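You operate a simulated robot arm through the tools that you are given. There is no shell and no other tool. Be economical: measure what you need, move in short steps, check, and stop when the job is done.

Carry out the task below with a simulated two-armed robot. There is one attempt and no reset: what you move stays moved.

TASK
On the top of the table, fold the bath towel in half.

The check looks at the end state, three seconds after you hand in, the way a careful person would. Anything else that was tipped, shoved, dropped, spilled or broken makes it a failure. Flat cloth is picked up by pressing the open fingertips on it (5 to 10 N) and closing them slowly along it; thin cloth reads only 2 to 8 mm in the jaws.

THE ROBOT
Two 7-joint arms with two-finger grippers on one trunk, on a base that drives. Base frame: it is fixed to the floor where the robot stands at the start and does not move with it; the origin is under the middle of the robot, x ahead of it, y to its left, z up; the surface under the hand at the start is at about z = 0.76. Readings come in m, rad, newtons and seconds.
The left shoulder is at the start at [0.058, 0.162, 1.054], the right one opposite. With the tool pointing down near the work surface each hand reaches from about 0.3 to 0.76 m from the robot's upright axis, wherever it stands, measured 20 degrees to its own side. Places, roughly: table [0.5, -0.2, 0.8]. Payload 2.45 kg a hand.
The TCP of each hand is the grasp point between the finger pads, 0.026 m short of the fingertips. In the tool frame z runs along the fingers and y along their closing line. The gripper opens to 0.096 m. The gripper's body begins 0.069 m behind the TCP.
Orientation is that of the tool frame in the base frame, as a unit quaternion [w, x, y, z]. With the fingers straight down and closing along the base's y, the tool's x points along the base's -x, its y along +y and its z along -z.

THE INTERFACE
- The arms move only by the tool drive_tool. It takes "left_rows", "right_rows" or both (then of equal length, played together; a hand with none holds still); each is a list of rows, each an object of numbers (a shift or turn left out is 0, a gripper value left out holds the last): "rx", "ry", "rz": the turn, a rotation vector about the tool's x, y, z in units of 180 degrees (1.0 is 180 degrees); "x", "y", "z": the shift along the tool's x, y, z in units of 200 mm (1.0 is 200 mm); "claw": the gripper command, from -1 (fully open) to 1 (shut), values between in proportion. In form: [{"rx": .., "ry": .., "rz": .., "x": .., "y": .., "z": .., "claw": ..}, ...]. A call has 1 to 12 rows; each row is the pose to reach, as a shift and turn from the pose commanded when the call began, along the tool's axes at that moment. A call with a number of a shift or a turn outside -1 to 1 is refused whole. Each row takes 0.2 s and may step no farther than 0.05 m and 0.15 rad from the row before; otherwise, or with a gripper value out of range, the whole call is refused. A pose out of reach is approached as far as the arm can. The call stops where the force on the tool passes 40 N (or 10 N more than at its start, if that is more) or the arm is blocked; 0.2 s more then pass. The fingers move at their own pace and stop on an object; they squeeze with about 33 N. The grip force told is the motor's: it shows also when the fingers shut on nothing. Time passes only in rows, and 0.2 s behind the last, so rows that repeat a pose let the fingers close. It gives the time, the measured TCP pose, the force on the tool (base axes), the opening and the grip force at its end, in the units of the frame above (readings bear some noise), with the torque about the TCP (base axes, N m) and any sound that the robot's microphone picked up.
- Cameras (640 x 400 px; columns grow to the right, rows downward): "scene" is now at [0.148, 0.0125, 1.5115]; the picture's right is [0.18, -0.98, 0.00], its down [-0.87, -0.16, -0.46] and it looks along [0.45, 0.08, -0.89] (base axes); focal length 283 px, centre (320, 200). "left" rides on the left gripper at [0.082, -0.003, -0.098] in its tool frame; the picture's right is [0.04, 1.00, 0.00], its down [-0.73, 0.03, -0.68] and it looks along [-0.68, 0.03, 0.73] (tool axes); focal length 256 px, centre (320, 200). "right" rides on the right gripper at [0.082, 0.003, -0.098] in its tool frame; the picture's right is [-0.04, 1.00, 0.00], its down [-0.73, -0.03, -0.68] and it looks along [-0.68, -0.03, 0.73] (tool axes); focal length 256 px, centre (320, 200). There is no depth. A picture from a camera that has moved, and an enlarged one, comes with that camera's place and axes in the base frame and with its lens.
- get_image(camera): a new picture of that camera. The clock stands still meanwhile.
- raise_lower(by): slides the trunk up (or, below 0, down) by that many m; the arms and the scene camera ride with it, the base frame stays. It gives what a move gives, with no picture.
- roll_base(legs): drives the robot by 1 to 6 legs, each [ahead, left, turn to the left] in m, m and rad, along the robot's own axes; the way and the turn of a leg run together, so that a leg with both is an arc; at most 1.5 m and 3.142 rad a leg. The arms and the cameras ride along, it lands a little off, and it stops where it bumps. It gives what a move gives.
- turn_head(pan, tilt): turns the head with the scene camera to pan (to the left, within 2.094 rad either way) and tilt (down, from -0.506 to 1.204), counted from straight ahead of the robot. It gives what a move gives.
- zoom(camera, box): a new picture of the part [left, top, right, bottom] of that camera's present view, enlarged. The clock stands still meanwhile.
- finish_job(): hands the job in; it is judged then, once.

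Go step by step. Nothing tells you exact positions but the pictures and the camera data: compare them with the known pose of the tool, close in by small moves and look again before you grip or let go. The budget is 120 turns and 88 pictures, counting those below and the enlarged ones. Unless the task says otherwise, let go and move clear before handing in, and close with one line.

The tools are called after "Request:" by a JSON object that holds its "op" and its "data". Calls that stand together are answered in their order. drive_tool: Moves the arms, as the interface text tells. Its arguments: {"type":"object","properties":{"left_rows":{"type":"array","items":{"type":"object","properties":{"rx":{"type":"number"},"ry":{"type":"number"},"rz":{"type":"number"},"x":{"type":"number"},"y":{"type":"number"},"z":{"type":"number"},"claw":{"type":"number"}}}},"right_rows":{"type":"array","items":{"type":"object","properties":{"rx":{"type":"number"},"ry":{"type":"number"},"rz":{"type":"number"},"x":{"type":"number"},"y":{"type":"number"},"z":{"type":"number"},"claw":{"type":"number"}}}}},"required":[]} The other tools are called the same way: raise_lower (by) slides the trunk up or down; roll_base (legs) drives the base; turn_head (pan, tilt) turns the head that bears the scene camera; get_image (camera) takes a picture; zoom (camera, box) takes an enlarged picture of a part of a camera's view; finish_job () hands the job in.

At the start:

```text
time: 0.0
left_tcp_pos: [0.4472, 0.2531, 0.9001]
left_ee_rot: [0.0, 0.0, 1.0, 0.0]
left_force: [-0.4, 0.9, -0.5]
left_wrist_torque: [0.0, 0.04, 0.02]
left_opening: 0.096
left_gripper_force: 0.0
right_tcp_pos: [0.51, -0.1095, 0.9129]
right_ee_rot: [-0.001, -0.001, 1.0, -0.001]
right_force: [0.1, 0.1, -0.3]
right_wrist_torque: [0.02, -0.01, 0.0]
right_opening: 0.0958
right_gripper_force: 0.2
trunk travel left (down, up): [-0.225, 0.342]
robot x, y, heading: [-0.0022, -0.0039, -0.004]
head pan, tilt: [0.182, 1.087]
```

scene: 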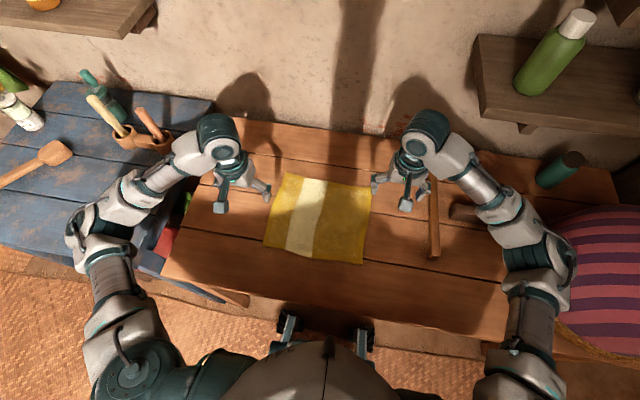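
right: 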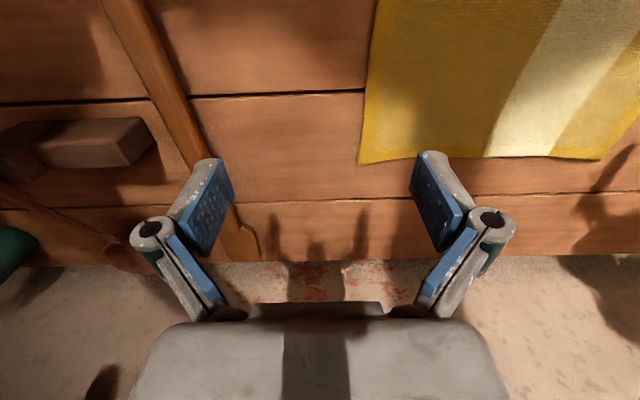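
left: 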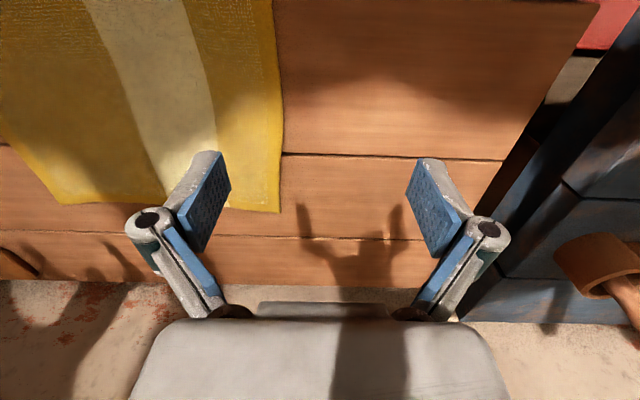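

I see a yellow towel, roughly x 0.36–0.61 and y −0.065–0.205, on the table. I plan to take its far edge by both corners and lay it over the near edge, so I zoom in first to refine the corners.

Request:
{"op": "zoom", "data": {"camera": "scene", "box": [220, 140, 460, 290]}}

Request:
{"op": "drive_tool", "data": {"left_rows": [{"x": -0.143, "y": -0.083, "z": 0.04}, {"x": -0.286, "y": -0.166, "z": 0.08}, {"x": -0.429, "y": -0.249, "z": 0.12}, {"x": -0.572, "y": -0.332, "z": 0.16}, {"x": -0.715, "y": -0.415, "z": 0.2}, {"x": -0.715, "y": -0.415, "z": 0.2, "claw": 0.0}], "right_rows": [{"x": -0.085, "y": 0.0745, "z": 0.053}, {"x": -0.17, "y": 0.149, "z": 0.106}, {"x": -0.255, "y": 0.2235, "z": 0.159}, {"x": -0.34, "y": 0.298, "z": 0.212}, {"x": -0.425, "y": 0.3725, "z": 0.265}, {"x": -0.425, "y": 0.3725, "z": 0.265, "claw": 0.0}]}}

```text
2.67 times, centred on (340, 215) of scene
camera zoom: at [0.148, 0.0125, 1.5115], right [0.18, -0.98, 0.0], down [-0.87, -0.16, -0.46], along [0.45, 0.08, -0.89], focal length 756 px, centre (267, 160)
```

zoom: 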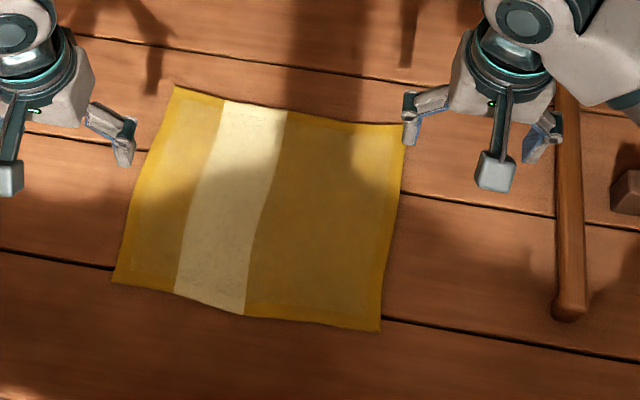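

```text
time: 1.4
left_tcp_pos: [0.5862, 0.1689, 0.8615]
left_ee_rot: [0.001, 0.0, 1.0, 0.001]
left_force: [-0.5, -0.1, -0.6]
left_wrist_torque: [-0.02, 0.02, 0.03]
left_opening: 0.0477
left_gripper_force: 0.1
right_tcp_pos: [0.5935, -0.0348, 0.8629]
right_ee_rot: [0.003, 0.001, 1.0, -0.001]
right_force: [0.5, 0.4, -0.3]
right_wrist_torque: [-0.02, 0.0, 0.01]
right_opening: 0.0479
right_gripper_force: 0.0
trunk travel left (down, up): [-0.225, 0.342]
robot x, y, heading: [0.0023, -0.0013, -0.001]
head pan, tilt: [0.182, 1.087]
```

The far corners come out at about (0.603, 0.202) and (0.602, −0.064). I check both from the wrist cameras.

Request:
{"op": "get_image", "data": {"camera": "left"}}

Request:
{"op": "get_image", "data": {"camera": "right"}}

Request:
{"op": "get_image", "data": {"camera": "scene"}}

```text
83 pictures are left
camera left: at [0.5035, 0.1673, 0.9601], right [-0.04, 1.0, 0.0], down [0.73, 0.03, 0.68], along [0.68, 0.03, -0.73], focal length 256 px, centre (320, 200)
```

left: 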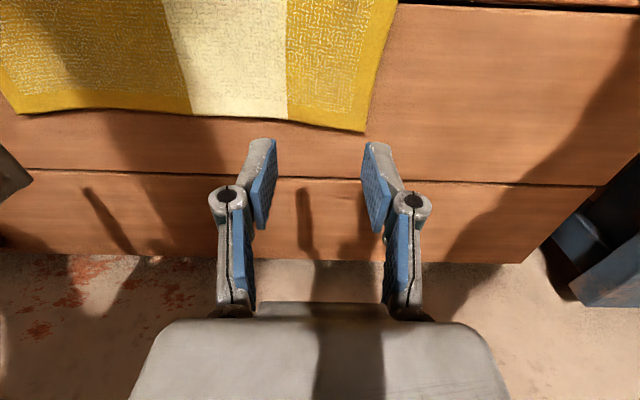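

```text
82 pictures are left
camera right: at [0.5107, -0.0306, 0.9623], right [0.04, 1.0, 0.0], down [0.73, -0.03, 0.68], along [0.68, -0.03, -0.73], focal length 256 px, centre (320, 200)
```

right: 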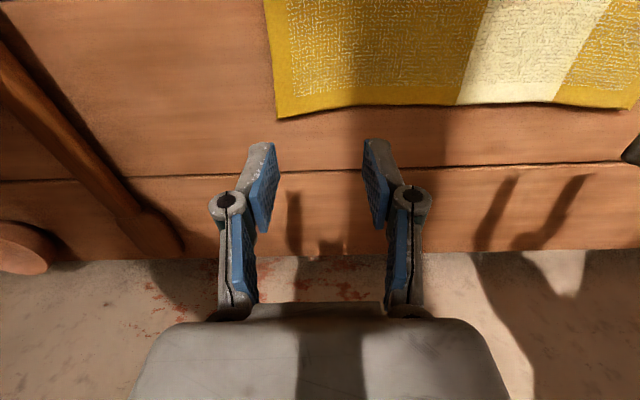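

```text
81 pictures are left
camera scene: at [0.1484, 0.0123, 1.5115], right [0.18, -0.98, 0.0], down [-0.87, -0.16, -0.46], along [0.45, 0.08, -0.89], focal length 283 px, centre (320, 200)
```

scene: 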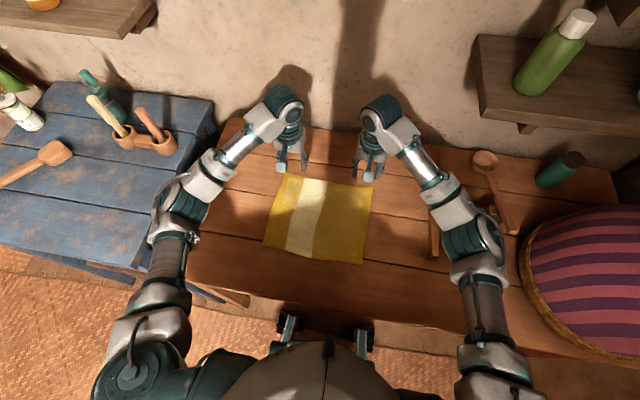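

Corners agree with the wrist views. I bring the fingertips down at about 1 cm inside the far edge, stopping just above the cloth.

Request:
{"op": "drive_tool", "data": {"left_rows": [{"x": -0.03, "z": 0.15}, {"x": -0.03, "z": 0.29}, {"x": -0.03, "z": 0.34}, {"x": -0.03, "z": 0.34}], "right_rows": [{"x": 0, "z": 0.15}, {"x": 0, "z": 0.29}, {"x": 0, "z": 0.345}, {"x": 0, "z": 0.345}]}}

Request:
{"op": "get_image", "data": {"camera": "left"}}

Request:
{"op": "get_image", "data": {"camera": "right"}}

```text
time: 2.4
left_tcp_pos: [0.5929, 0.1698, 0.7946]
left_ee_rot: [0.002, -0.001, 1.0, 0.0]
left_force: [-0.5, 1.3, -0.7]
left_wrist_torque: [-0.06, 0.0, 0.0]
left_opening: 0.0481
left_gripper_force: 0.1
right_tcp_pos: [0.5926, -0.0348, 0.7908]
right_ee_rot: [0.002, 0.001, 1.0, -0.001]
right_force: [0.1, 0.1, -0.5]
right_wrist_torque: [0.01, -0.01, -0.04]
right_opening: 0.0481
right_gripper_force: 0.0
trunk travel left (down, up): [-0.225, 0.342]
robot x, y, heading: [0.0009, 0.0032, 0.001]
head pan, tilt: [0.182, 1.087]
```

```text
80 pictures are left
camera left: at [0.5099, 0.1677, 0.8921], right [-0.04, 1.0, 0.0], down [0.73, 0.03, 0.68], along [0.68, 0.03, -0.73], focal length 256 px, centre (320, 200)
```

left: 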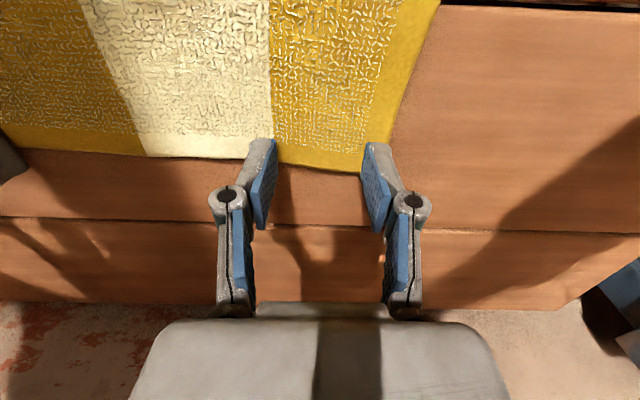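

```text
79 pictures are left
camera right: at [0.5107, -0.0311, 0.8904], right [0.04, 1.0, 0.0], down [0.73, -0.03, 0.68], along [0.68, -0.03, -0.73], focal length 256 px, centre (320, 200)
```

right: 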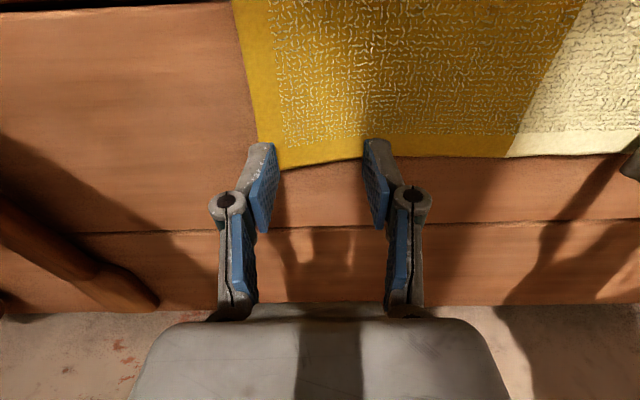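

Outer fingers are too close to the corners, so I shift each hand about 12 mm inward and start lowering onto the cloth.

Request:
{"op": "drive_tool", "data": {"left_rows": [{"y": -0.06}, {"y": -0.06, "z": 0.02}, {"y": -0.06, "z": 0.035}, {"y": -0.06, "z": 0.035}], "right_rows": [{"y": 0.06, "x": 0.01}, {"y": 0.06, "x": 0.01, "z": 0.01}, {"y": 0.06, "x": 0.01, "z": 0.02}, {"y": 0.06, "x": 0.01, "z": 0.02}]}}

```text
time: 3.4
left_tcp_pos: [0.5923, 0.1582, 0.7891]
left_ee_rot: [0.002, 0.0, 1.0, -0.001]
left_force: [0.5, -0.4, 3.0]
left_wrist_torque: [0.02, -0.03, 0.0]
left_opening: 0.0482
left_gripper_force: 0.2
right_tcp_pos: [0.5907, -0.0226, 0.7891]
right_ee_rot: [0.002, 0.0, 1.0, -0.001]
right_force: [-0.3, 0.4, 1.4]
right_wrist_torque: [0.02, 0.0, 0.02]
right_opening: 0.0479
right_gripper_force: 0.1
trunk travel left (down, up): [-0.225, 0.342]
robot x, y, heading: [-0.0021, -0.0013, 0.003]
head pan, tilt: [0.182, 1.087]
```

Both tips are just touching at TCP z ≈ 0.789. I press slightly more.

Request:
{"op": "drive_tool", "data": {"left_rows": [{"z": 0.005}, {"z": 0.01}, {"z": 0.01}], "right_rows": [{"z": 0.008}, {"z": 0.015}, {"z": 0.015}]}}

```text
time: 4.2
left_tcp_pos: [0.5918, 0.1576, 0.788]
left_ee_rot: [0.003, 0.001, 1.0, 0.001]
left_force: [2.6, 0.1, 8.5]
left_wrist_torque: [0.05, -0.07, -0.05]
left_opening: 0.0489
left_gripper_force: 0.7
right_tcp_pos: [0.5898, -0.0228, 0.7877]
right_ee_rot: [0.003, 0.0, 1.0, -0.001]
right_force: [1.9, 0.3, 8.5]
right_wrist_torque: [-0.02, -0.02, 0.0]
right_opening: 0.0486
right_gripper_force: 0.4
trunk travel left (down, up): [-0.225, 0.342]
robot x, y, heading: [-0.0001, -0.0012, -0.0]
head pan, tilt: [0.182, 1.087]
```

Both press at 8.5 N, so I close slowly along the cloth.

Request:
{"op": "drive_tool", "data": {"left_rows": [{"claw": 0.1}, {"claw": 0.2}, {"claw": 0.3}, {"claw": 0.4}, {"claw": 0.5}, {"claw": 0.6}, {"claw": 0.7}, {"claw": 0.8}, {"claw": 0.9}, {"claw": 1.0}, {"claw": 1.0}, {"claw": 1.0}], "right_rows": [{"claw": 0.1}, {"claw": 0.2}, {"claw": 0.3}, {"claw": 0.4}, {"claw": 0.5}, {"claw": 0.6}, {"claw": 0.7}, {"claw": 0.8}, {"claw": 0.9}, {"claw": 1.0}, {"claw": 1.0}, {"claw": 1.0}]}}

Request:
{"op": "get_image", "data": {"camera": "left"}}

Request:
{"op": "get_image", "data": {"camera": "right"}}

```text
time: 6.8
left_tcp_pos: [0.5912, 0.1572, 0.7872]
left_ee_rot: [0.002, 0.0, 1.0, -0.001]
left_force: [-0.1, -9.6, 14.0]
left_wrist_torque: [-0.22, 0.0, 0.08]
left_opening: 0.0037
left_gripper_force: 32.6
right_tcp_pos: [0.5873, -0.0232, 0.7876]
right_ee_rot: [0.004, 0.0, 1.0, 0.001]
right_force: [-0.2, 10.4, 24.4]
right_wrist_torque: [0.32, 0.07, -0.05]
right_opening: 0.0065
right_gripper_force: 33.3
trunk travel left (down, up): [-0.225, 0.342]
robot x, y, heading: [0.0019, 0.0024, 0.0]
head pan, tilt: [0.182, 1.087]
```

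```text
78 pictures are left
camera left: at [0.5075, 0.1551, 0.8863], right [-0.04, 1.0, 0.0], down [0.73, 0.03, 0.68], along [0.68, 0.03, -0.73], focal length 256 px, centre (320, 200)
```

left: 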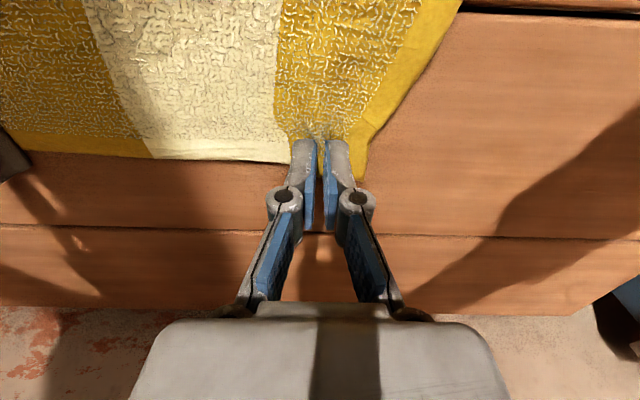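

```text
77 pictures are left
camera right: at [0.5051, -0.0189, 0.8866], right [0.04, 1.0, 0.0], down [0.73, -0.03, 0.68], along [0.68, -0.03, -0.73], focal length 256 px, centre (320, 200)
```

right: 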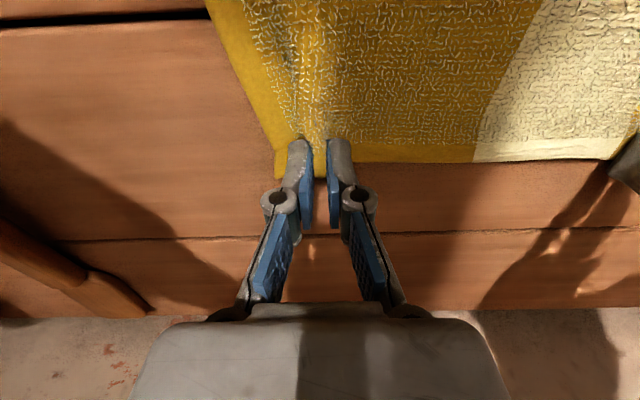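

Both hands have cloth (3.7 and 6.5 mm). I lift 6 cm and check the hold.

Request:
{"op": "drive_tool", "data": {"left_rows": [{"z": -0.05}, {"z": -0.1, "x": 0.02}, {"z": -0.2, "x": 0.06}, {"z": -0.3, "x": 0.12}, {"z": -0.3, "x": 0.12}], "right_rows": [{"z": -0.05}, {"z": -0.1, "x": 0.02}, {"z": -0.2, "x": 0.06}, {"z": -0.3, "x": 0.12}, {"z": -0.3, "x": 0.12}]}}

Request:
{"op": "get_image", "data": {"camera": "scene"}}

```text
time: 8.0
left_tcp_pos: [0.5679, 0.157, 0.8447]
left_ee_rot: [0.0, 0.0, 1.0, -0.001]
left_force: [-1.6, -12.0, -0.1]
left_wrist_torque: [-0.29, -0.02, 0.11]
left_opening: 0.0032
left_gripper_force: 32.3
right_tcp_pos: [0.5665, -0.0239, 0.8465]
right_ee_rot: [0.001, 0.0, 1.0, -0.001]
right_force: [0.3, 11.7, -0.5]
right_wrist_torque: [0.33, 0.03, -0.06]
right_opening: 0.0059
right_gripper_force: 32.9
trunk travel left (down, up): [-0.225, 0.342]
robot x, y, heading: [0.0024, -0.0031, -0.002]
head pan, tilt: [0.182, 1.087]
```

```text
76 pictures are left
camera scene: at [0.1497, 0.0124, 1.5112], right [0.18, -0.98, 0.0], down [-0.87, -0.16, -0.46], along [0.45, 0.08, -0.89], focal length 283 px, centre (320, 200)
```

scene: 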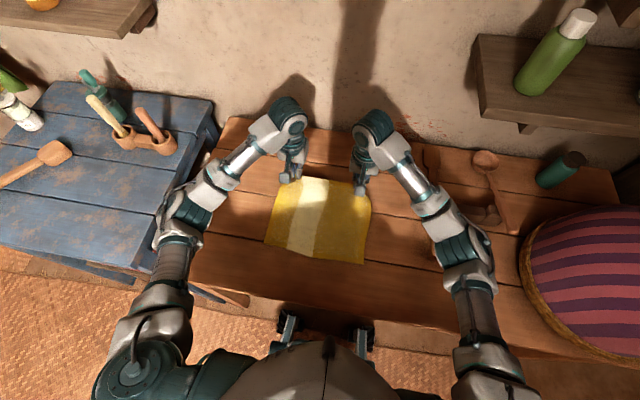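

The towel's far edge lifts cleanly in both hands, a bit taut between them. I swing to the top of the arc and ease the hands 4 mm inward.

Request:
{"op": "drive_tool", "data": {"left_rows": [{"x": 0.05, "z": -0.06, "y": -0.01}, {"x": 0.13, "z": -0.12, "y": -0.02}, {"x": 0.22, "z": -0.18, "y": -0.02}, {"x": 0.32, "z": -0.22, "y": -0.02}, {"x": 0.42, "z": -0.24, "y": -0.02}, {"x": 0.42, "z": -0.24, "y": -0.02}], "right_rows": [{"x": 0.05, "z": -0.06, "y": 0.01}, {"x": 0.13, "z": -0.12, "y": 0.02}, {"x": 0.22, "z": -0.18, "y": 0.02}, {"x": 0.32, "z": -0.22, "y": 0.02}, {"x": 0.42, "z": -0.24, "y": 0.02}, {"x": 0.42, "z": -0.24, "y": 0.02}]}}

Request:
{"op": "get_image", "data": {"camera": "scene"}}

Request:
{"op": "get_image", "data": {"camera": "left"}}

```text
time: 9.4
left_tcp_pos: [0.4838, 0.1519, 0.8923]
left_ee_rot: [0.0, 0.0, 1.0, 0.0]
left_force: [0.1, -1.5, 0.0]
left_wrist_torque: [-0.01, 0.0, 0.04]
left_opening: 0.0042
left_gripper_force: 31.2
right_tcp_pos: [0.4822, -0.0185, 0.8935]
right_ee_rot: [0.001, 0.0, 1.0, -0.001]
right_force: [-0.2, 1.2, 0.1]
right_wrist_torque: [0.03, -0.01, -0.07]
right_opening: 0.0056
right_gripper_force: 32.9
trunk travel left (down, up): [-0.225, 0.342]
robot x, y, heading: [0.0006, 0.0015, -0.0]
head pan, tilt: [0.182, 1.087]
```

```text
75 pictures are left
camera scene: at [0.1489, 0.0124, 1.5113], right [0.18, -0.98, 0.0], down [-0.87, -0.16, -0.46], along [0.45, 0.08, -0.89], focal length 283 px, centre (320, 200)
```

scene: 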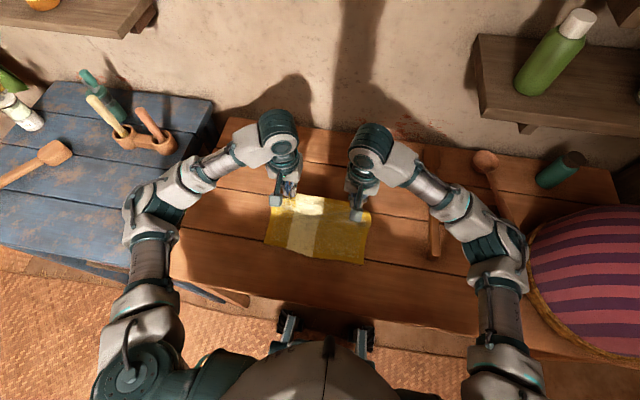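

```text
74 pictures are left
camera left: at [0.4023, 0.1505, 0.991], right [-0.04, 1.0, 0.0], down [0.73, 0.03, 0.68], along [0.68, 0.03, -0.73], focal length 256 px, centre (320, 200)
```

left: 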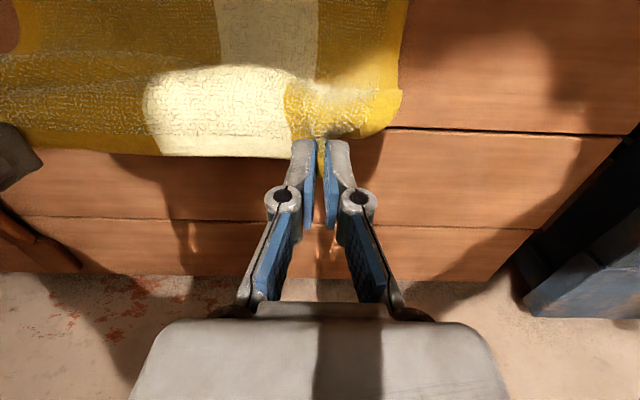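

The fold is forming well. I continue over to the near edge, tilting the fingertips forward 20° on the way down.

Request:
{"op": "drive_tool", "data": {"left_rows": [{"x": 0.13, "z": 0.01, "ry": -0.02}, {"x": 0.26, "z": 0.06, "ry": -0.04}, {"x": 0.38, "z": 0.13, "ry": -0.06}, {"x": 0.47, "z": 0.22, "ry": -0.08}, {"x": 0.53, "z": 0.31, "ry": -0.1}, {"x": 0.56, "z": 0.38, "ry": -0.11}, {"x": 0.575, "z": 0.42, "ry": -0.11}, {"x": 0.575, "z": 0.42, "ry": -0.11}], "right_rows": [{"x": 0.13, "z": 0.01, "ry": -0.02}, {"x": 0.26, "z": 0.06, "ry": -0.04}, {"x": 0.38, "z": 0.13, "ry": -0.06}, {"x": 0.47, "z": 0.22, "ry": -0.08}, {"x": 0.53, "z": 0.31, "ry": -0.1}, {"x": 0.56, "z": 0.38, "ry": -0.11}, {"x": 0.575, "z": 0.42, "ry": -0.11}, {"x": 0.575, "z": 0.42, "ry": -0.11}]}}

Request:
{"op": "get_image", "data": {"camera": "scene"}}

Request:
{"op": "get_image", "data": {"camera": "left"}}

Request:
{"op": "get_image", "data": {"camera": "right"}}

```text
time: 11.2
left_tcp_pos: [0.3694, 0.1541, 0.8089]
left_ee_rot: [0.171, 0.0, 0.985, 0.001]
left_force: [-0.2, -2.9, 2.1]
left_wrist_torque: [-0.09, 0.0, 0.0]
left_opening: 0.0035
left_gripper_force: 30.9
right_tcp_pos: [0.3668, -0.0203, 0.8109]
right_ee_rot: [0.174, -0.001, 0.985, -0.001]
right_force: [0.1, 3.1, 0.2]
right_wrist_torque: [0.1, -0.02, -0.03]
right_opening: 0.005
right_gripper_force: 33.3
trunk travel left (down, up): [-0.225, 0.342]
robot x, y, heading: [0.0034, 0.0009, -0.002]
head pan, tilt: [0.182, 1.087]
```

```text
73 pictures are left
camera scene: at [0.1465, 0.0125, 1.5117], right [0.18, -0.98, 0.0], down [-0.87, -0.16, -0.46], along [0.45, 0.08, -0.89], focal length 283 px, centre (320, 200)
```

scene: 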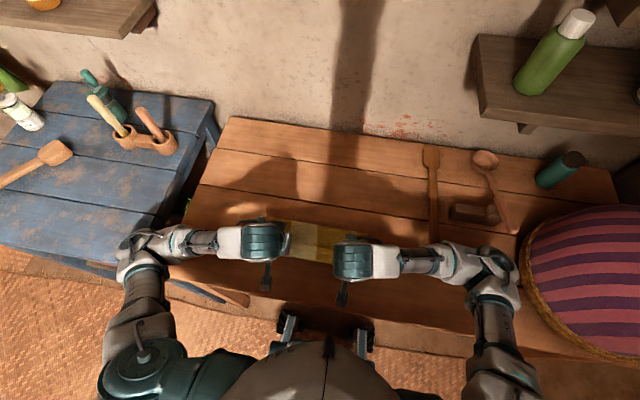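

```text
72 pictures are left
camera left: at [0.259, 0.1512, 0.8743], right [-0.04, 1.0, -0.01], down [0.46, 0.03, 0.89], along [0.89, 0.03, -0.46], focal length 256 px, centre (320, 200)
```

left: 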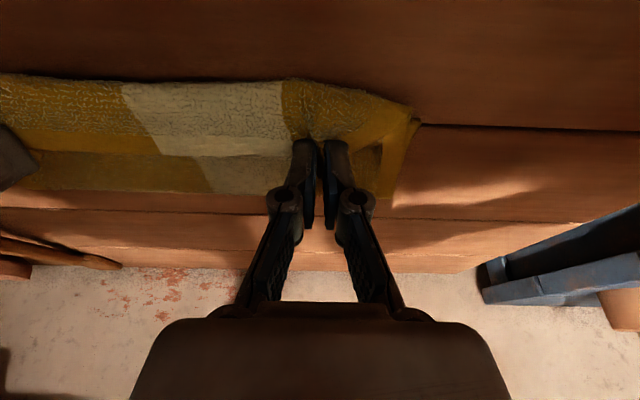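

```text
71 pictures are left
camera right: at [0.2561, -0.0156, 0.8753], right [0.04, 1.0, 0.01], down [0.46, -0.03, 0.89], along [0.89, -0.03, -0.46], focal length 256 px, centre (320, 200)
```

right: 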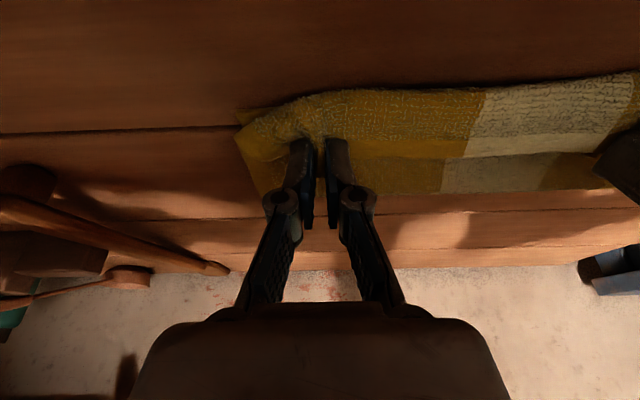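

The flap is over, with its gripped edge at about x 0.375 and the lower layer's near edge at about 0.347. I move the hands another 14 mm toward the robot and lower 10 mm.

Request:
{"op": "drive_tool", "data": {"left_rows": [{"x": 0.03, "z": 0.008}, {"x": 0.06, "z": 0.016}, {"x": 0.083, "z": 0.023}, {"x": 0.083, "z": 0.023}], "right_rows": [{"x": 0.03, "z": 0.008}, {"x": 0.06, "z": 0.016}, {"x": 0.083, "z": 0.023}, {"x": 0.083, "z": 0.023}]}}

Request:
{"op": "get_image", "data": {"camera": "left"}}

Request:
{"op": "zoom", "data": {"camera": "scene", "box": [220, 180, 420, 305]}}

```text
time: 12.2
left_tcp_pos: [0.366, 0.1489, 0.7971]
left_ee_rot: [0.173, 0.0, 0.985, -0.001]
left_force: [0.0, 0.3, 1.4]
left_wrist_torque: [0.01, -0.01, 0.02]
left_opening: 0.0035
left_gripper_force: 32.5
left hand out of reach, approached as far as the arm can: row 1, 2, 3, 4
right_tcp_pos: [0.3533, -0.0186, 0.8009]
right_ee_rot: [0.174, -0.001, 0.985, 0.0]
right_force: [0.8, -0.2, 0.2]
right_wrist_torque: [0.01, -0.02, -0.03]
right_opening: 0.0047
right_gripper_force: 32.9
trunk travel left (down, up): [-0.225, 0.342]
robot x, y, heading: [-0.0015, -0.0008, 0.001]
head pan, tilt: [0.182, 1.087]
```

```text
70 pictures are left
camera left: at [0.2555, 0.1476, 0.8619], right [-0.04, 1.0, -0.01], down [0.46, 0.03, 0.89], along [0.89, 0.03, -0.46], focal length 256 px, centre (320, 200)
```

left: 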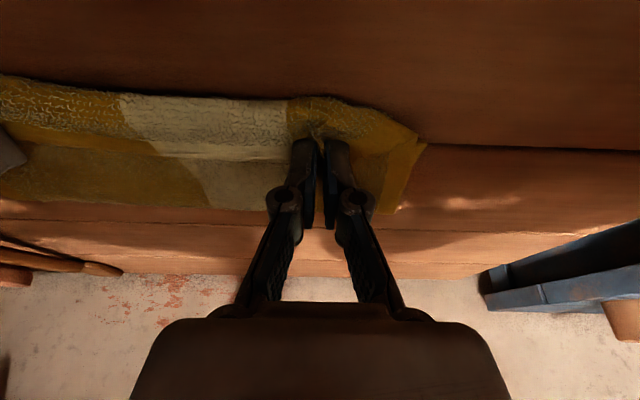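

```text
3.20 times, centred on (320, 242) of scene
camera zoom: at [0.1464, 0.0125, 1.5117], right [0.18, -0.98, 0.0], down [-0.87, -0.16, -0.46], along [0.45, 0.08, -0.89], focal length 907 px, centre (320, 64)
```

zoom: 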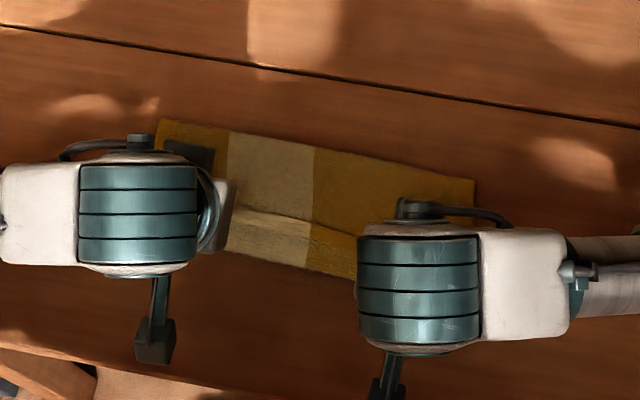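

The left arm hit its inner reach limit because of the tilt, and the flap is still about 2–3 cm short of the near edge. I untilt both hands, which also brings the tips closer, then look again.

Request:
{"op": "drive_tool", "data": {"left_rows": [{"ry": 0.03}, {"ry": 0.06}, {"ry": 0.09}, {"ry": 0.11}, {"ry": 0.11}], "right_rows": [{"ry": 0.03}, {"ry": 0.06}, {"ry": 0.09}, {"ry": 0.11}, {"ry": 0.11}]}}

Request:
{"op": "get_image", "data": {"camera": "left"}}

Request:
{"op": "get_image", "data": {"camera": "right"}}

```text
time: 13.4
left_tcp_pos: [0.3667, 0.1505, 0.7973]
left_ee_rot: [0.002, 0.0, 1.0, -0.001]
left_force: [0.3, 0.4, 1.7]
left_wrist_torque: [-0.02, -0.01, 0.02]
left_opening: 0.0037
left_gripper_force: 32.7
right_tcp_pos: [0.3538, -0.0192, 0.7997]
right_ee_rot: [0.001, 0.0, 1.0, -0.001]
right_force: [0.8, -0.2, 0.6]
right_wrist_torque: [0.04, -0.03, -0.04]
right_opening: 0.0053
right_gripper_force: 33.4
trunk travel left (down, up): [-0.225, 0.342]
robot x, y, heading: [0.0021, -0.0014, 0.001]
head pan, tilt: [0.182, 1.087]
```

```text
68 pictures are left
camera left: at [0.2841, 0.1477, 0.8953], right [-0.04, 1.0, 0.0], down [0.73, 0.03, 0.68], along [0.68, 0.03, -0.73], focal length 256 px, centre (320, 200)
```

left: 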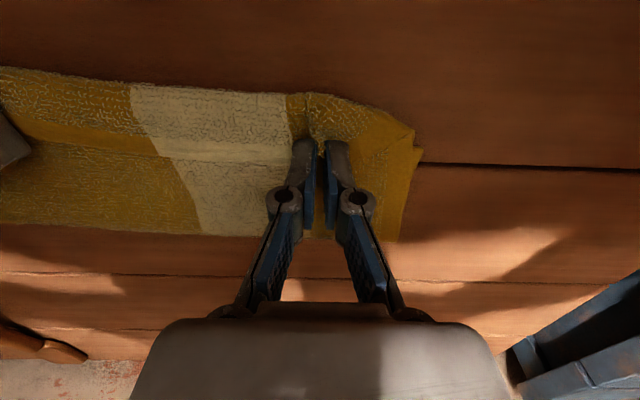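

```text
67 pictures are left
camera right: at [0.2703, -0.0146, 0.8989], right [0.04, 1.0, 0.0], down [0.73, -0.03, 0.68], along [0.68, -0.03, -0.73], focal length 256 px, centre (320, 200)
```

right: 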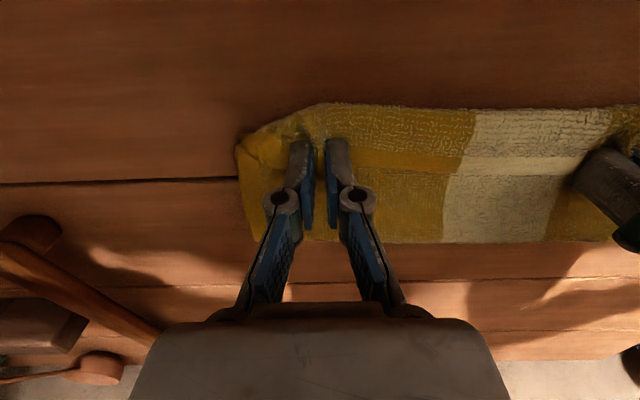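

Reading the texture and hem, the flap's last 3 cm has curled back because the downward fingers force a curl. I lift back up to the top of the arc to restore the fold line, then will lay it with the flap taut and release from slightly above.

Request:
{"op": "drive_tool", "data": {"left_rows": [{"x": -0.026, "z": -0.147}, {"x": -0.103, "z": -0.27}, {"x": -0.206, "z": -0.3675}, {"x": -0.309, "z": -0.43}, {"x": -0.412, "z": -0.47}, {"x": -0.515, "z": -0.49}, {"x": -0.515, "z": -0.49}], "right_rows": [{"x": -0.029, "z": -0.1425}, {"x": -0.116, "z": -0.261}, {"x": -0.232, "z": -0.356}, {"x": -0.348, "z": -0.418}, {"x": -0.464, "z": -0.456}, {"x": -0.58, "z": -0.475}, {"x": -0.58, "z": -0.475}]}}

Request:
{"op": "zoom", "data": {"camera": "scene", "box": [220, 160, 420, 285]}}

Request:
{"op": "get_image", "data": {"camera": "left"}}

Request:
{"op": "get_image", "data": {"camera": "right"}}

```text
time: 15.0
left_tcp_pos: [0.468, 0.1503, 0.8929]
left_ee_rot: [0.002, 0.0, 1.0, -0.001]
left_force: [-0.2, 0.0, 1.1]
left_wrist_torque: [-0.01, 0.03, -0.02]
left_opening: 0.0028
left_gripper_force: 32.0
right_tcp_pos: [0.4684, -0.0171, 0.895]
right_ee_rot: [0.002, 0.0, 1.0, -0.001]
right_force: [0.5, -0.3, 0.1]
right_wrist_torque: [0.01, -0.02, -0.04]
right_opening: 0.0049
right_gripper_force: 33.2
trunk travel left (down, up): [-0.225, 0.342]
robot x, y, heading: [-0.0022, 0.0014, -0.001]
head pan, tilt: [0.182, 1.087]
```

```text
3.20 times, centred on (320, 222) of scene
camera zoom: at [0.1477, 0.0123, 1.5115], right [0.18, -0.98, 0.0], down [-0.87, -0.16, -0.46], along [0.45, 0.08, -0.89], focal length 907 px, centre (320, 128)
```

zoom: 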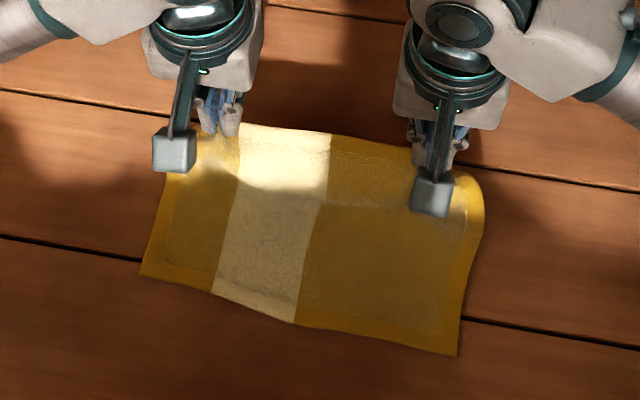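

```text
65 pictures are left
camera left: at [0.3859, 0.1488, 0.9918], right [-0.04, 1.0, 0.0], down [0.73, 0.03, 0.68], along [0.68, 0.03, -0.73], focal length 256 px, centre (320, 200)
```

left: 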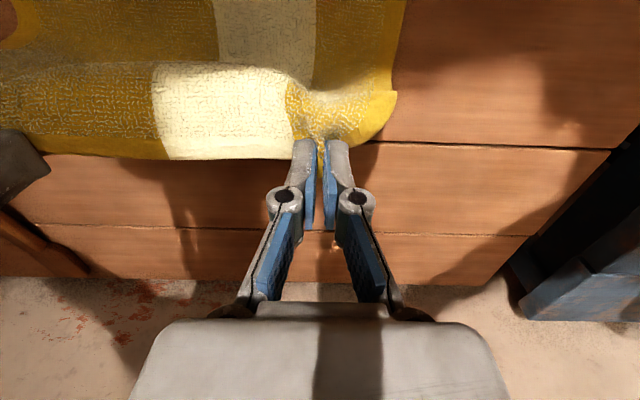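

```text
64 pictures are left
camera right: at [0.3861, -0.0141, 0.9935], right [0.04, 1.0, 0.0], down [0.73, -0.03, 0.68], along [0.68, -0.03, -0.73], focal length 256 px, centre (320, 200)
```

right: 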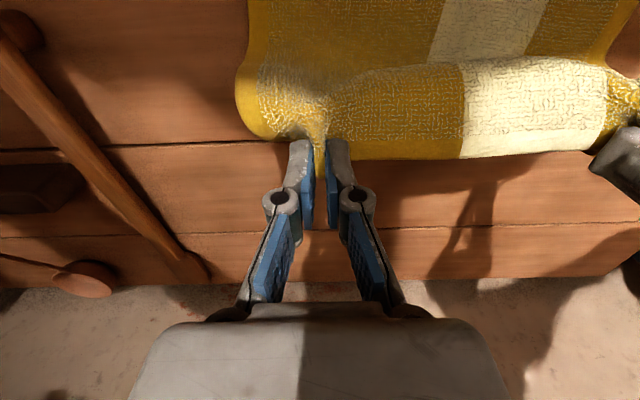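

The towel's near edge is roughly where it was, and more forward tilt is needed at the finish, so I need more room. I move the hands forward, then roll the base back 12 cm, which carries them over the fold line again.

Request:
{"op": "drive_tool", "data": {"left_rows": [{"x": -0.1, "z": 0.02}, {"x": -0.2, "z": 0.04}, {"x": -0.3, "z": 0.065}, {"x": -0.41, "z": 0.09}, {"x": -0.41, "z": 0.09}], "right_rows": [{"x": -0.1, "z": 0.02}, {"x": -0.2, "z": 0.04}, {"x": -0.3, "z": 0.065}, {"x": -0.41, "z": 0.09}, {"x": -0.41, "z": 0.09}]}}

Request:
{"op": "roll_base", "data": {"legs": [[-0.12, 0, 0]]}}

Request:
{"op": "get_image", "data": {"camera": "scene"}}

```text
time: 16.2
left_tcp_pos: [0.552, 0.1499, 0.8762]
left_ee_rot: [0.002, 0.0, 1.0, 0.0]
left_force: [-1.8, 0.3, -0.2]
left_wrist_torque: [0.04, 0.0, -0.02]
left_opening: 0.0041
left_gripper_force: 32.4
right_tcp_pos: [0.55, -0.0195, 0.8779]
right_ee_rot: [0.002, -0.001, 1.0, -0.001]
right_force: [-0.2, -0.6, -0.2]
right_wrist_torque: [0.03, -0.02, -0.04]
right_opening: 0.0053
right_gripper_force: 32.5
trunk travel left (down, up): [-0.225, 0.342]
robot x, y, heading: [-0.0005, 0.0021, 0.004]
head pan, tilt: [0.182, 1.087]
```

```text
time: 17.4
left_tcp_pos: [0.4295, 0.1522, 0.8763]
left_ee_rot: [0.003, -0.002, 1.0, 0.0]
left_force: [-0.4, -0.7, 0.5]
left_wrist_torque: [0.01, 0.0, 0.01]
left_opening: 0.0036
left_gripper_force: 32.3
right_tcp_pos: [0.4286, -0.0166, 0.8782]
right_ee_rot: [0.002, -0.002, 1.0, 0.0]
right_force: [0.5, 1.0, 0.2]
right_wrist_torque: [0.04, 0.01, -0.06]
right_opening: 0.0052
right_gripper_force: 33.0
trunk travel left (down, up): [-0.225, 0.342]
robot x, y, heading: [-0.1279, -0.0008, 0.005]
head pan, tilt: [0.182, 1.087]
```

```text
63 pictures are left
camera scene: at [0.0273, 0.0131, 1.5113], right [0.18, -0.98, 0.0], down [-0.87, -0.16, -0.46], along [0.45, 0.08, -0.89], focal length 283 px, centre (320, 200)
```

scene: 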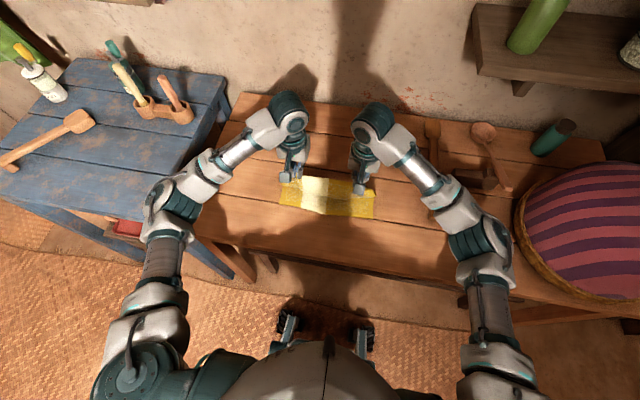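

The base now stands 12 cm further back and the flap is upright. I tilt both hands 60° in place so the hem turns over.

Request:
{"op": "drive_tool", "data": {"left_rows": [{"x": 0.02, "z": 0.01, "ry": -0.042}, {"x": 0.04, "z": 0.015, "ry": -0.084}, {"x": 0.06, "z": 0.02, "ry": -0.126}, {"x": 0.08, "z": 0.03, "ry": -0.168}, {"x": 0.1, "z": 0.04, "ry": -0.21}, {"x": 0.12, "z": 0.045, "ry": -0.252}, {"x": 0.14, "z": 0.05, "ry": -0.294}, {"x": 0.155, "z": 0.06, "ry": -0.333}, {"x": 0.155, "z": 0.06, "ry": -0.333}], "right_rows": [{"x": 0.02, "z": 0.01, "ry": -0.042}, {"x": 0.04, "z": 0.015, "ry": -0.084}, {"x": 0.06, "z": 0.02, "ry": -0.126}, {"x": 0.08, "z": 0.03, "ry": -0.168}, {"x": 0.1, "z": 0.04, "ry": -0.21}, {"x": 0.12, "z": 0.045, "ry": -0.252}, {"x": 0.14, "z": 0.05, "ry": -0.294}, {"x": 0.155, "z": 0.06, "ry": -0.333}, {"x": 0.155, "z": 0.06, "ry": -0.333}]}}

Request:
{"op": "zoom", "data": {"camera": "scene", "box": [230, 130, 430, 255]}}

Request:
{"op": "get_image", "data": {"camera": "left"}}

```text
time: 19.4
left_tcp_pos: [0.3939, 0.1502, 0.8681]
left_ee_rot: [0.504, -0.001, 0.864, 0.0]
left_force: [0.3, -0.3, -0.3]
left_wrist_torque: [-0.01, -0.04, 0.0]
left_opening: 0.004
left_gripper_force: 32.9
right_tcp_pos: [0.3942, -0.0177, 0.869]
right_ee_rot: [0.504, -0.002, 0.864, 0.0]
right_force: [-0.1, -0.8, 0.0]
right_wrist_torque: [0.04, 0.04, -0.06]
right_opening: 0.0045
right_gripper_force: 33.3
trunk travel left (down, up): [-0.225, 0.342]
robot x, y, heading: [-0.1203, 0.0028, 0.003]
head pan, tilt: [0.182, 1.087]
```

```text
3.20 times, centred on (330, 192) of scene
camera zoom: at [0.0254, 0.0127, 1.5116], right [0.18, -0.98, 0.0], down [-0.87, -0.16, -0.46], along [0.45, 0.08, -0.89], focal length 907 px, centre (288, 224)
```

zoom: 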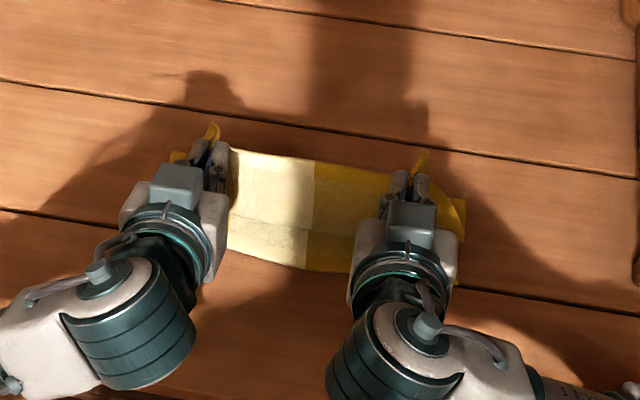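

```text
61 pictures are left
camera left: at [0.2686, 0.1487, 0.8448], right [-0.02, 1.0, -0.04], down [-0.23, 0.03, 0.97], along [0.97, 0.03, 0.23], focal length 256 px, centre (320, 200)
```

left: 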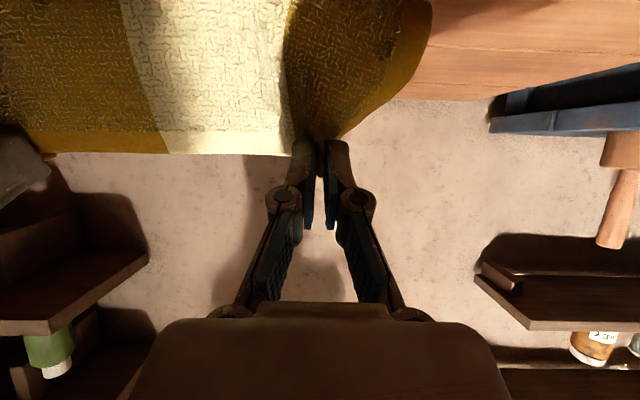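

The hem now hangs properly with no curl. I follow the arc down toward the near edge, keeping the flap taut.

Request:
{"op": "drive_tool", "data": {"left_rows": [{"x": 0.06, "z": -0.012}, {"x": 0.12, "z": -0.02}, {"x": 0.18, "z": -0.026}, {"x": 0.25, "z": -0.028}, {"x": 0.32, "z": -0.0255}, {"x": 0.32, "z": -0.0255}], "right_rows": [{"x": 0.06, "z": -0.012}, {"x": 0.12, "z": -0.02}, {"x": 0.18, "z": -0.026}, {"x": 0.25, "z": -0.028}, {"x": 0.32, "z": -0.0255}, {"x": 0.32, "z": -0.0255}]}}

Request:
{"op": "zoom", "data": {"camera": "scene", "box": [230, 130, 430, 255]}}

Request:
{"op": "get_image", "data": {"camera": "left"}}

Request:
{"op": "get_image", "data": {"camera": "right"}}

```text
time: 20.9
left_tcp_pos: [0.3599, 0.1513, 0.8141]
left_ee_rot: [0.503, -0.002, 0.864, 0.001]
left_force: [0.3, -1.0, 0.5]
left_wrist_torque: [0.01, 0.0, 0.0]
left_opening: 0.0037
left_gripper_force: 31.9
right_tcp_pos: [0.3588, -0.0169, 0.8151]
right_ee_rot: [0.503, -0.002, 0.864, 0.0]
right_force: [-0.3, 0.2, -0.1]
right_wrist_torque: [0.04, 0.01, 0.0]
right_opening: 0.0042
right_gripper_force: 33.4
trunk travel left (down, up): [-0.225, 0.342]
robot x, y, heading: [-0.1264, -0.0021, 0.004]
head pan, tilt: [0.182, 1.087]
```

```text
3.20 times, centred on (330, 192) of scene
camera zoom: at [0.0247, 0.0127, 1.5116], right [0.18, -0.98, 0.0], down [-0.87, -0.16, -0.46], along [0.45, 0.08, -0.89], focal length 907 px, centre (288, 224)
```

zoom: 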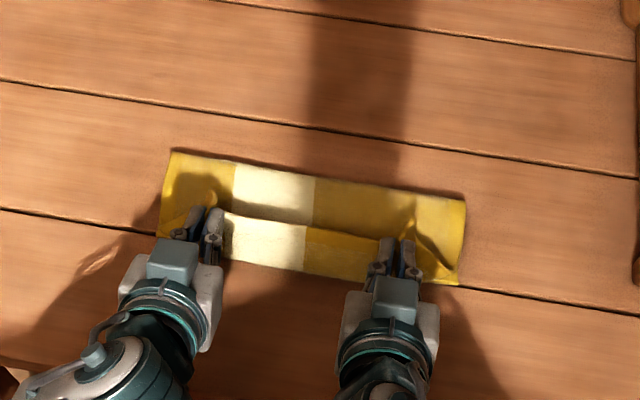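

```text
59 pictures are left
camera left: at [0.2328, 0.1485, 0.7923], right [-0.02, 1.0, -0.04], down [-0.23, 0.03, 0.97], along [0.97, 0.03, 0.23], focal length 256 px, centre (320, 200)
```

left: 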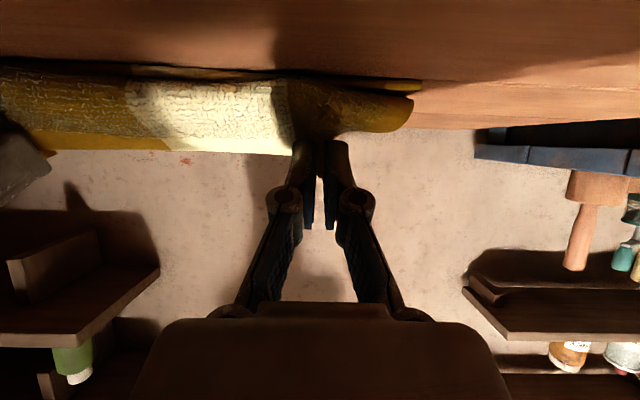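

```text
58 pictures are left
camera right: at [0.2324, -0.0131, 0.793], right [0.02, 1.0, 0.03], down [-0.23, -0.03, 0.97], along [0.97, -0.02, 0.23], focal length 256 px, centre (320, 200)
```

right: 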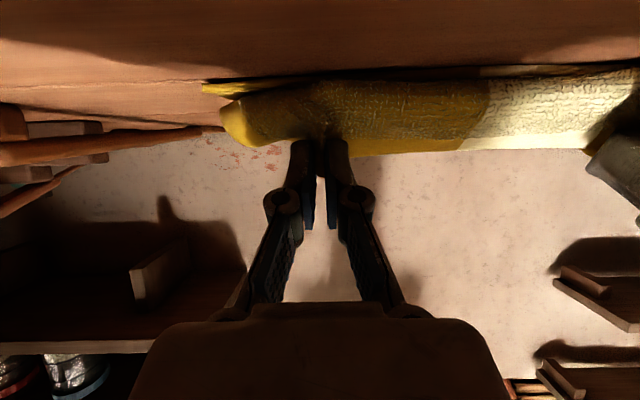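

The flap hangs from the fingertips but bulges toward me, so releasing now would leave a lip. I pull the hem toward the robot until the flap is straight.

Request:
{"op": "drive_tool", "data": {"left_rows": [{"x": 0.02, "z": -0.05}, {"x": 0.04, "z": -0.1}, {"x": 0.06, "z": -0.14}, {"x": 0.071, "z": -0.173}, {"x": 0.071, "z": -0.173}], "right_rows": [{"x": 0.02, "z": -0.05}, {"x": 0.04, "z": -0.1}, {"x": 0.06, "z": -0.14}, {"x": 0.071, "z": -0.173}, {"x": 0.071, "z": -0.173}]}}

Request:
{"op": "zoom", "data": {"camera": "scene", "box": [230, 130, 430, 255]}}

Request:
{"op": "get_image", "data": {"camera": "right"}}

```text
time: 22.1
left_tcp_pos: [0.323, 0.1505, 0.818]
left_ee_rot: [0.503, -0.002, 0.864, 0.001]
left_force: [0.0, 0.4, 0.3]
left_wrist_torque: [-0.02, -0.01, 0.02]
left_opening: 0.0034
left_gripper_force: 32.2
right_tcp_pos: [0.3213, -0.018, 0.8201]
right_ee_rot: [0.503, -0.002, 0.864, 0.0]
right_force: [0.9, 0.0, -0.2]
right_wrist_torque: [0.05, 0.02, 0.02]
right_opening: 0.0044
right_gripper_force: 32.9
trunk travel left (down, up): [-0.225, 0.342]
robot x, y, heading: [-0.1208, -0.0006, 0.009]
head pan, tilt: [0.182, 1.087]
```

```text
3.20 times, centred on (330, 192) of scene
camera zoom: at [0.024, 0.0128, 1.5117], right [0.18, -0.98, 0.0], down [-0.87, -0.16, -0.46], along [0.45, 0.08, -0.89], focal length 907 px, centre (288, 224)
```

zoom: 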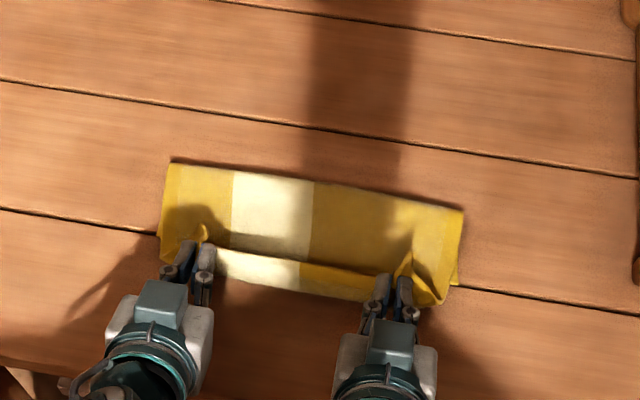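

```text
56 pictures are left
camera right: at [0.1951, -0.0144, 0.7987], right [0.02, 1.0, 0.03], down [-0.23, -0.03, 0.97], along [0.97, -0.02, 0.23], focal length 256 px, centre (320, 200)
```

right: 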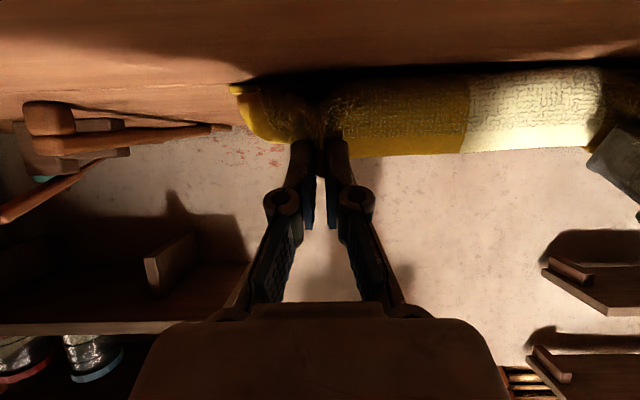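

The pull just rolls the fold line toward the robot (now about x 0.447) while the bulge stays. I go back up and forward to reset the fold line to about 0.48, then check.

Request:
{"op": "drive_tool", "data": {"left_rows": [{"x": -0.13, "z": -0.075}, {"x": -0.27, "z": 0.0175}, {"x": -0.38, "z": 0.1275}, {"x": -0.442, "z": 0.2355}, {"x": -0.4995, "z": 0.335}, {"x": -0.4995, "z": 0.335}], "right_rows": [{"x": -0.13, "z": -0.075}, {"x": -0.27, "z": 0.0175}, {"x": -0.38, "z": 0.1275}, {"x": -0.442, "z": 0.2355}, {"x": -0.4995, "z": 0.335}, {"x": -0.4995, "z": 0.335}]}}

Request:
{"op": "zoom", "data": {"camera": "scene", "box": [230, 130, 430, 255]}}

Request:
{"op": "get_image", "data": {"camera": "right"}}

```text
time: 23.4
left_tcp_pos: [0.4288, 0.1513, 0.8719]
left_ee_rot: [0.503, -0.002, 0.864, 0.0]
left_force: [-0.3, -0.4, 0.0]
left_wrist_torque: [0.01, 0.01, 0.0]
left_opening: 0.0036
left_gripper_force: 32.7
left hand out of reach, approached as far as the arm can: row 1
right_tcp_pos: [0.4293, -0.0172, 0.8744]
right_ee_rot: [0.504, -0.002, 0.864, 0.0]
right_force: [0.4, -0.1, -0.2]
right_wrist_torque: [0.04, 0.01, 0.0]
right_opening: 0.0044
right_gripper_force: 32.8
trunk travel left (down, up): [-0.225, 0.342]
robot x, y, heading: [-0.1197, -0.001, 0.006]
head pan, tilt: [0.182, 1.087]
```

```text
3.20 times, centred on (330, 192) of scene
camera zoom: at [0.0244, 0.013, 1.5117], right [0.18, -0.98, 0.0], down [-0.87, -0.16, -0.46], along [0.45, 0.08, -0.89], focal length 907 px, centre (288, 224)
```

zoom: 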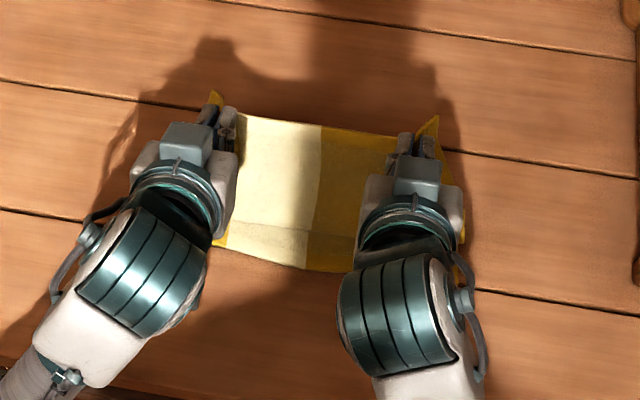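

```text
54 pictures are left
camera right: at [0.3021, -0.0134, 0.8522], right [0.02, 1.0, 0.03], down [-0.23, -0.03, 0.97], along [0.97, -0.02, 0.23], focal length 256 px, centre (320, 200)
```

right: 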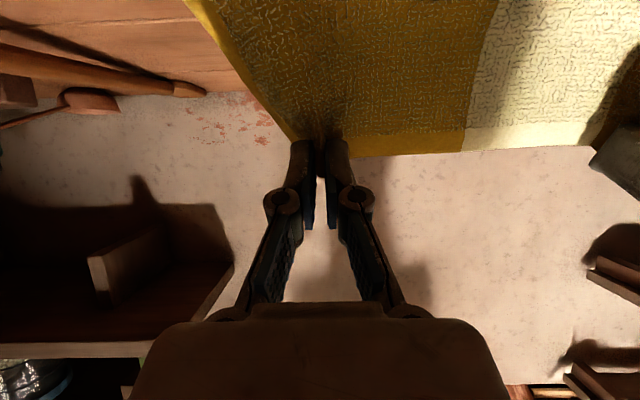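

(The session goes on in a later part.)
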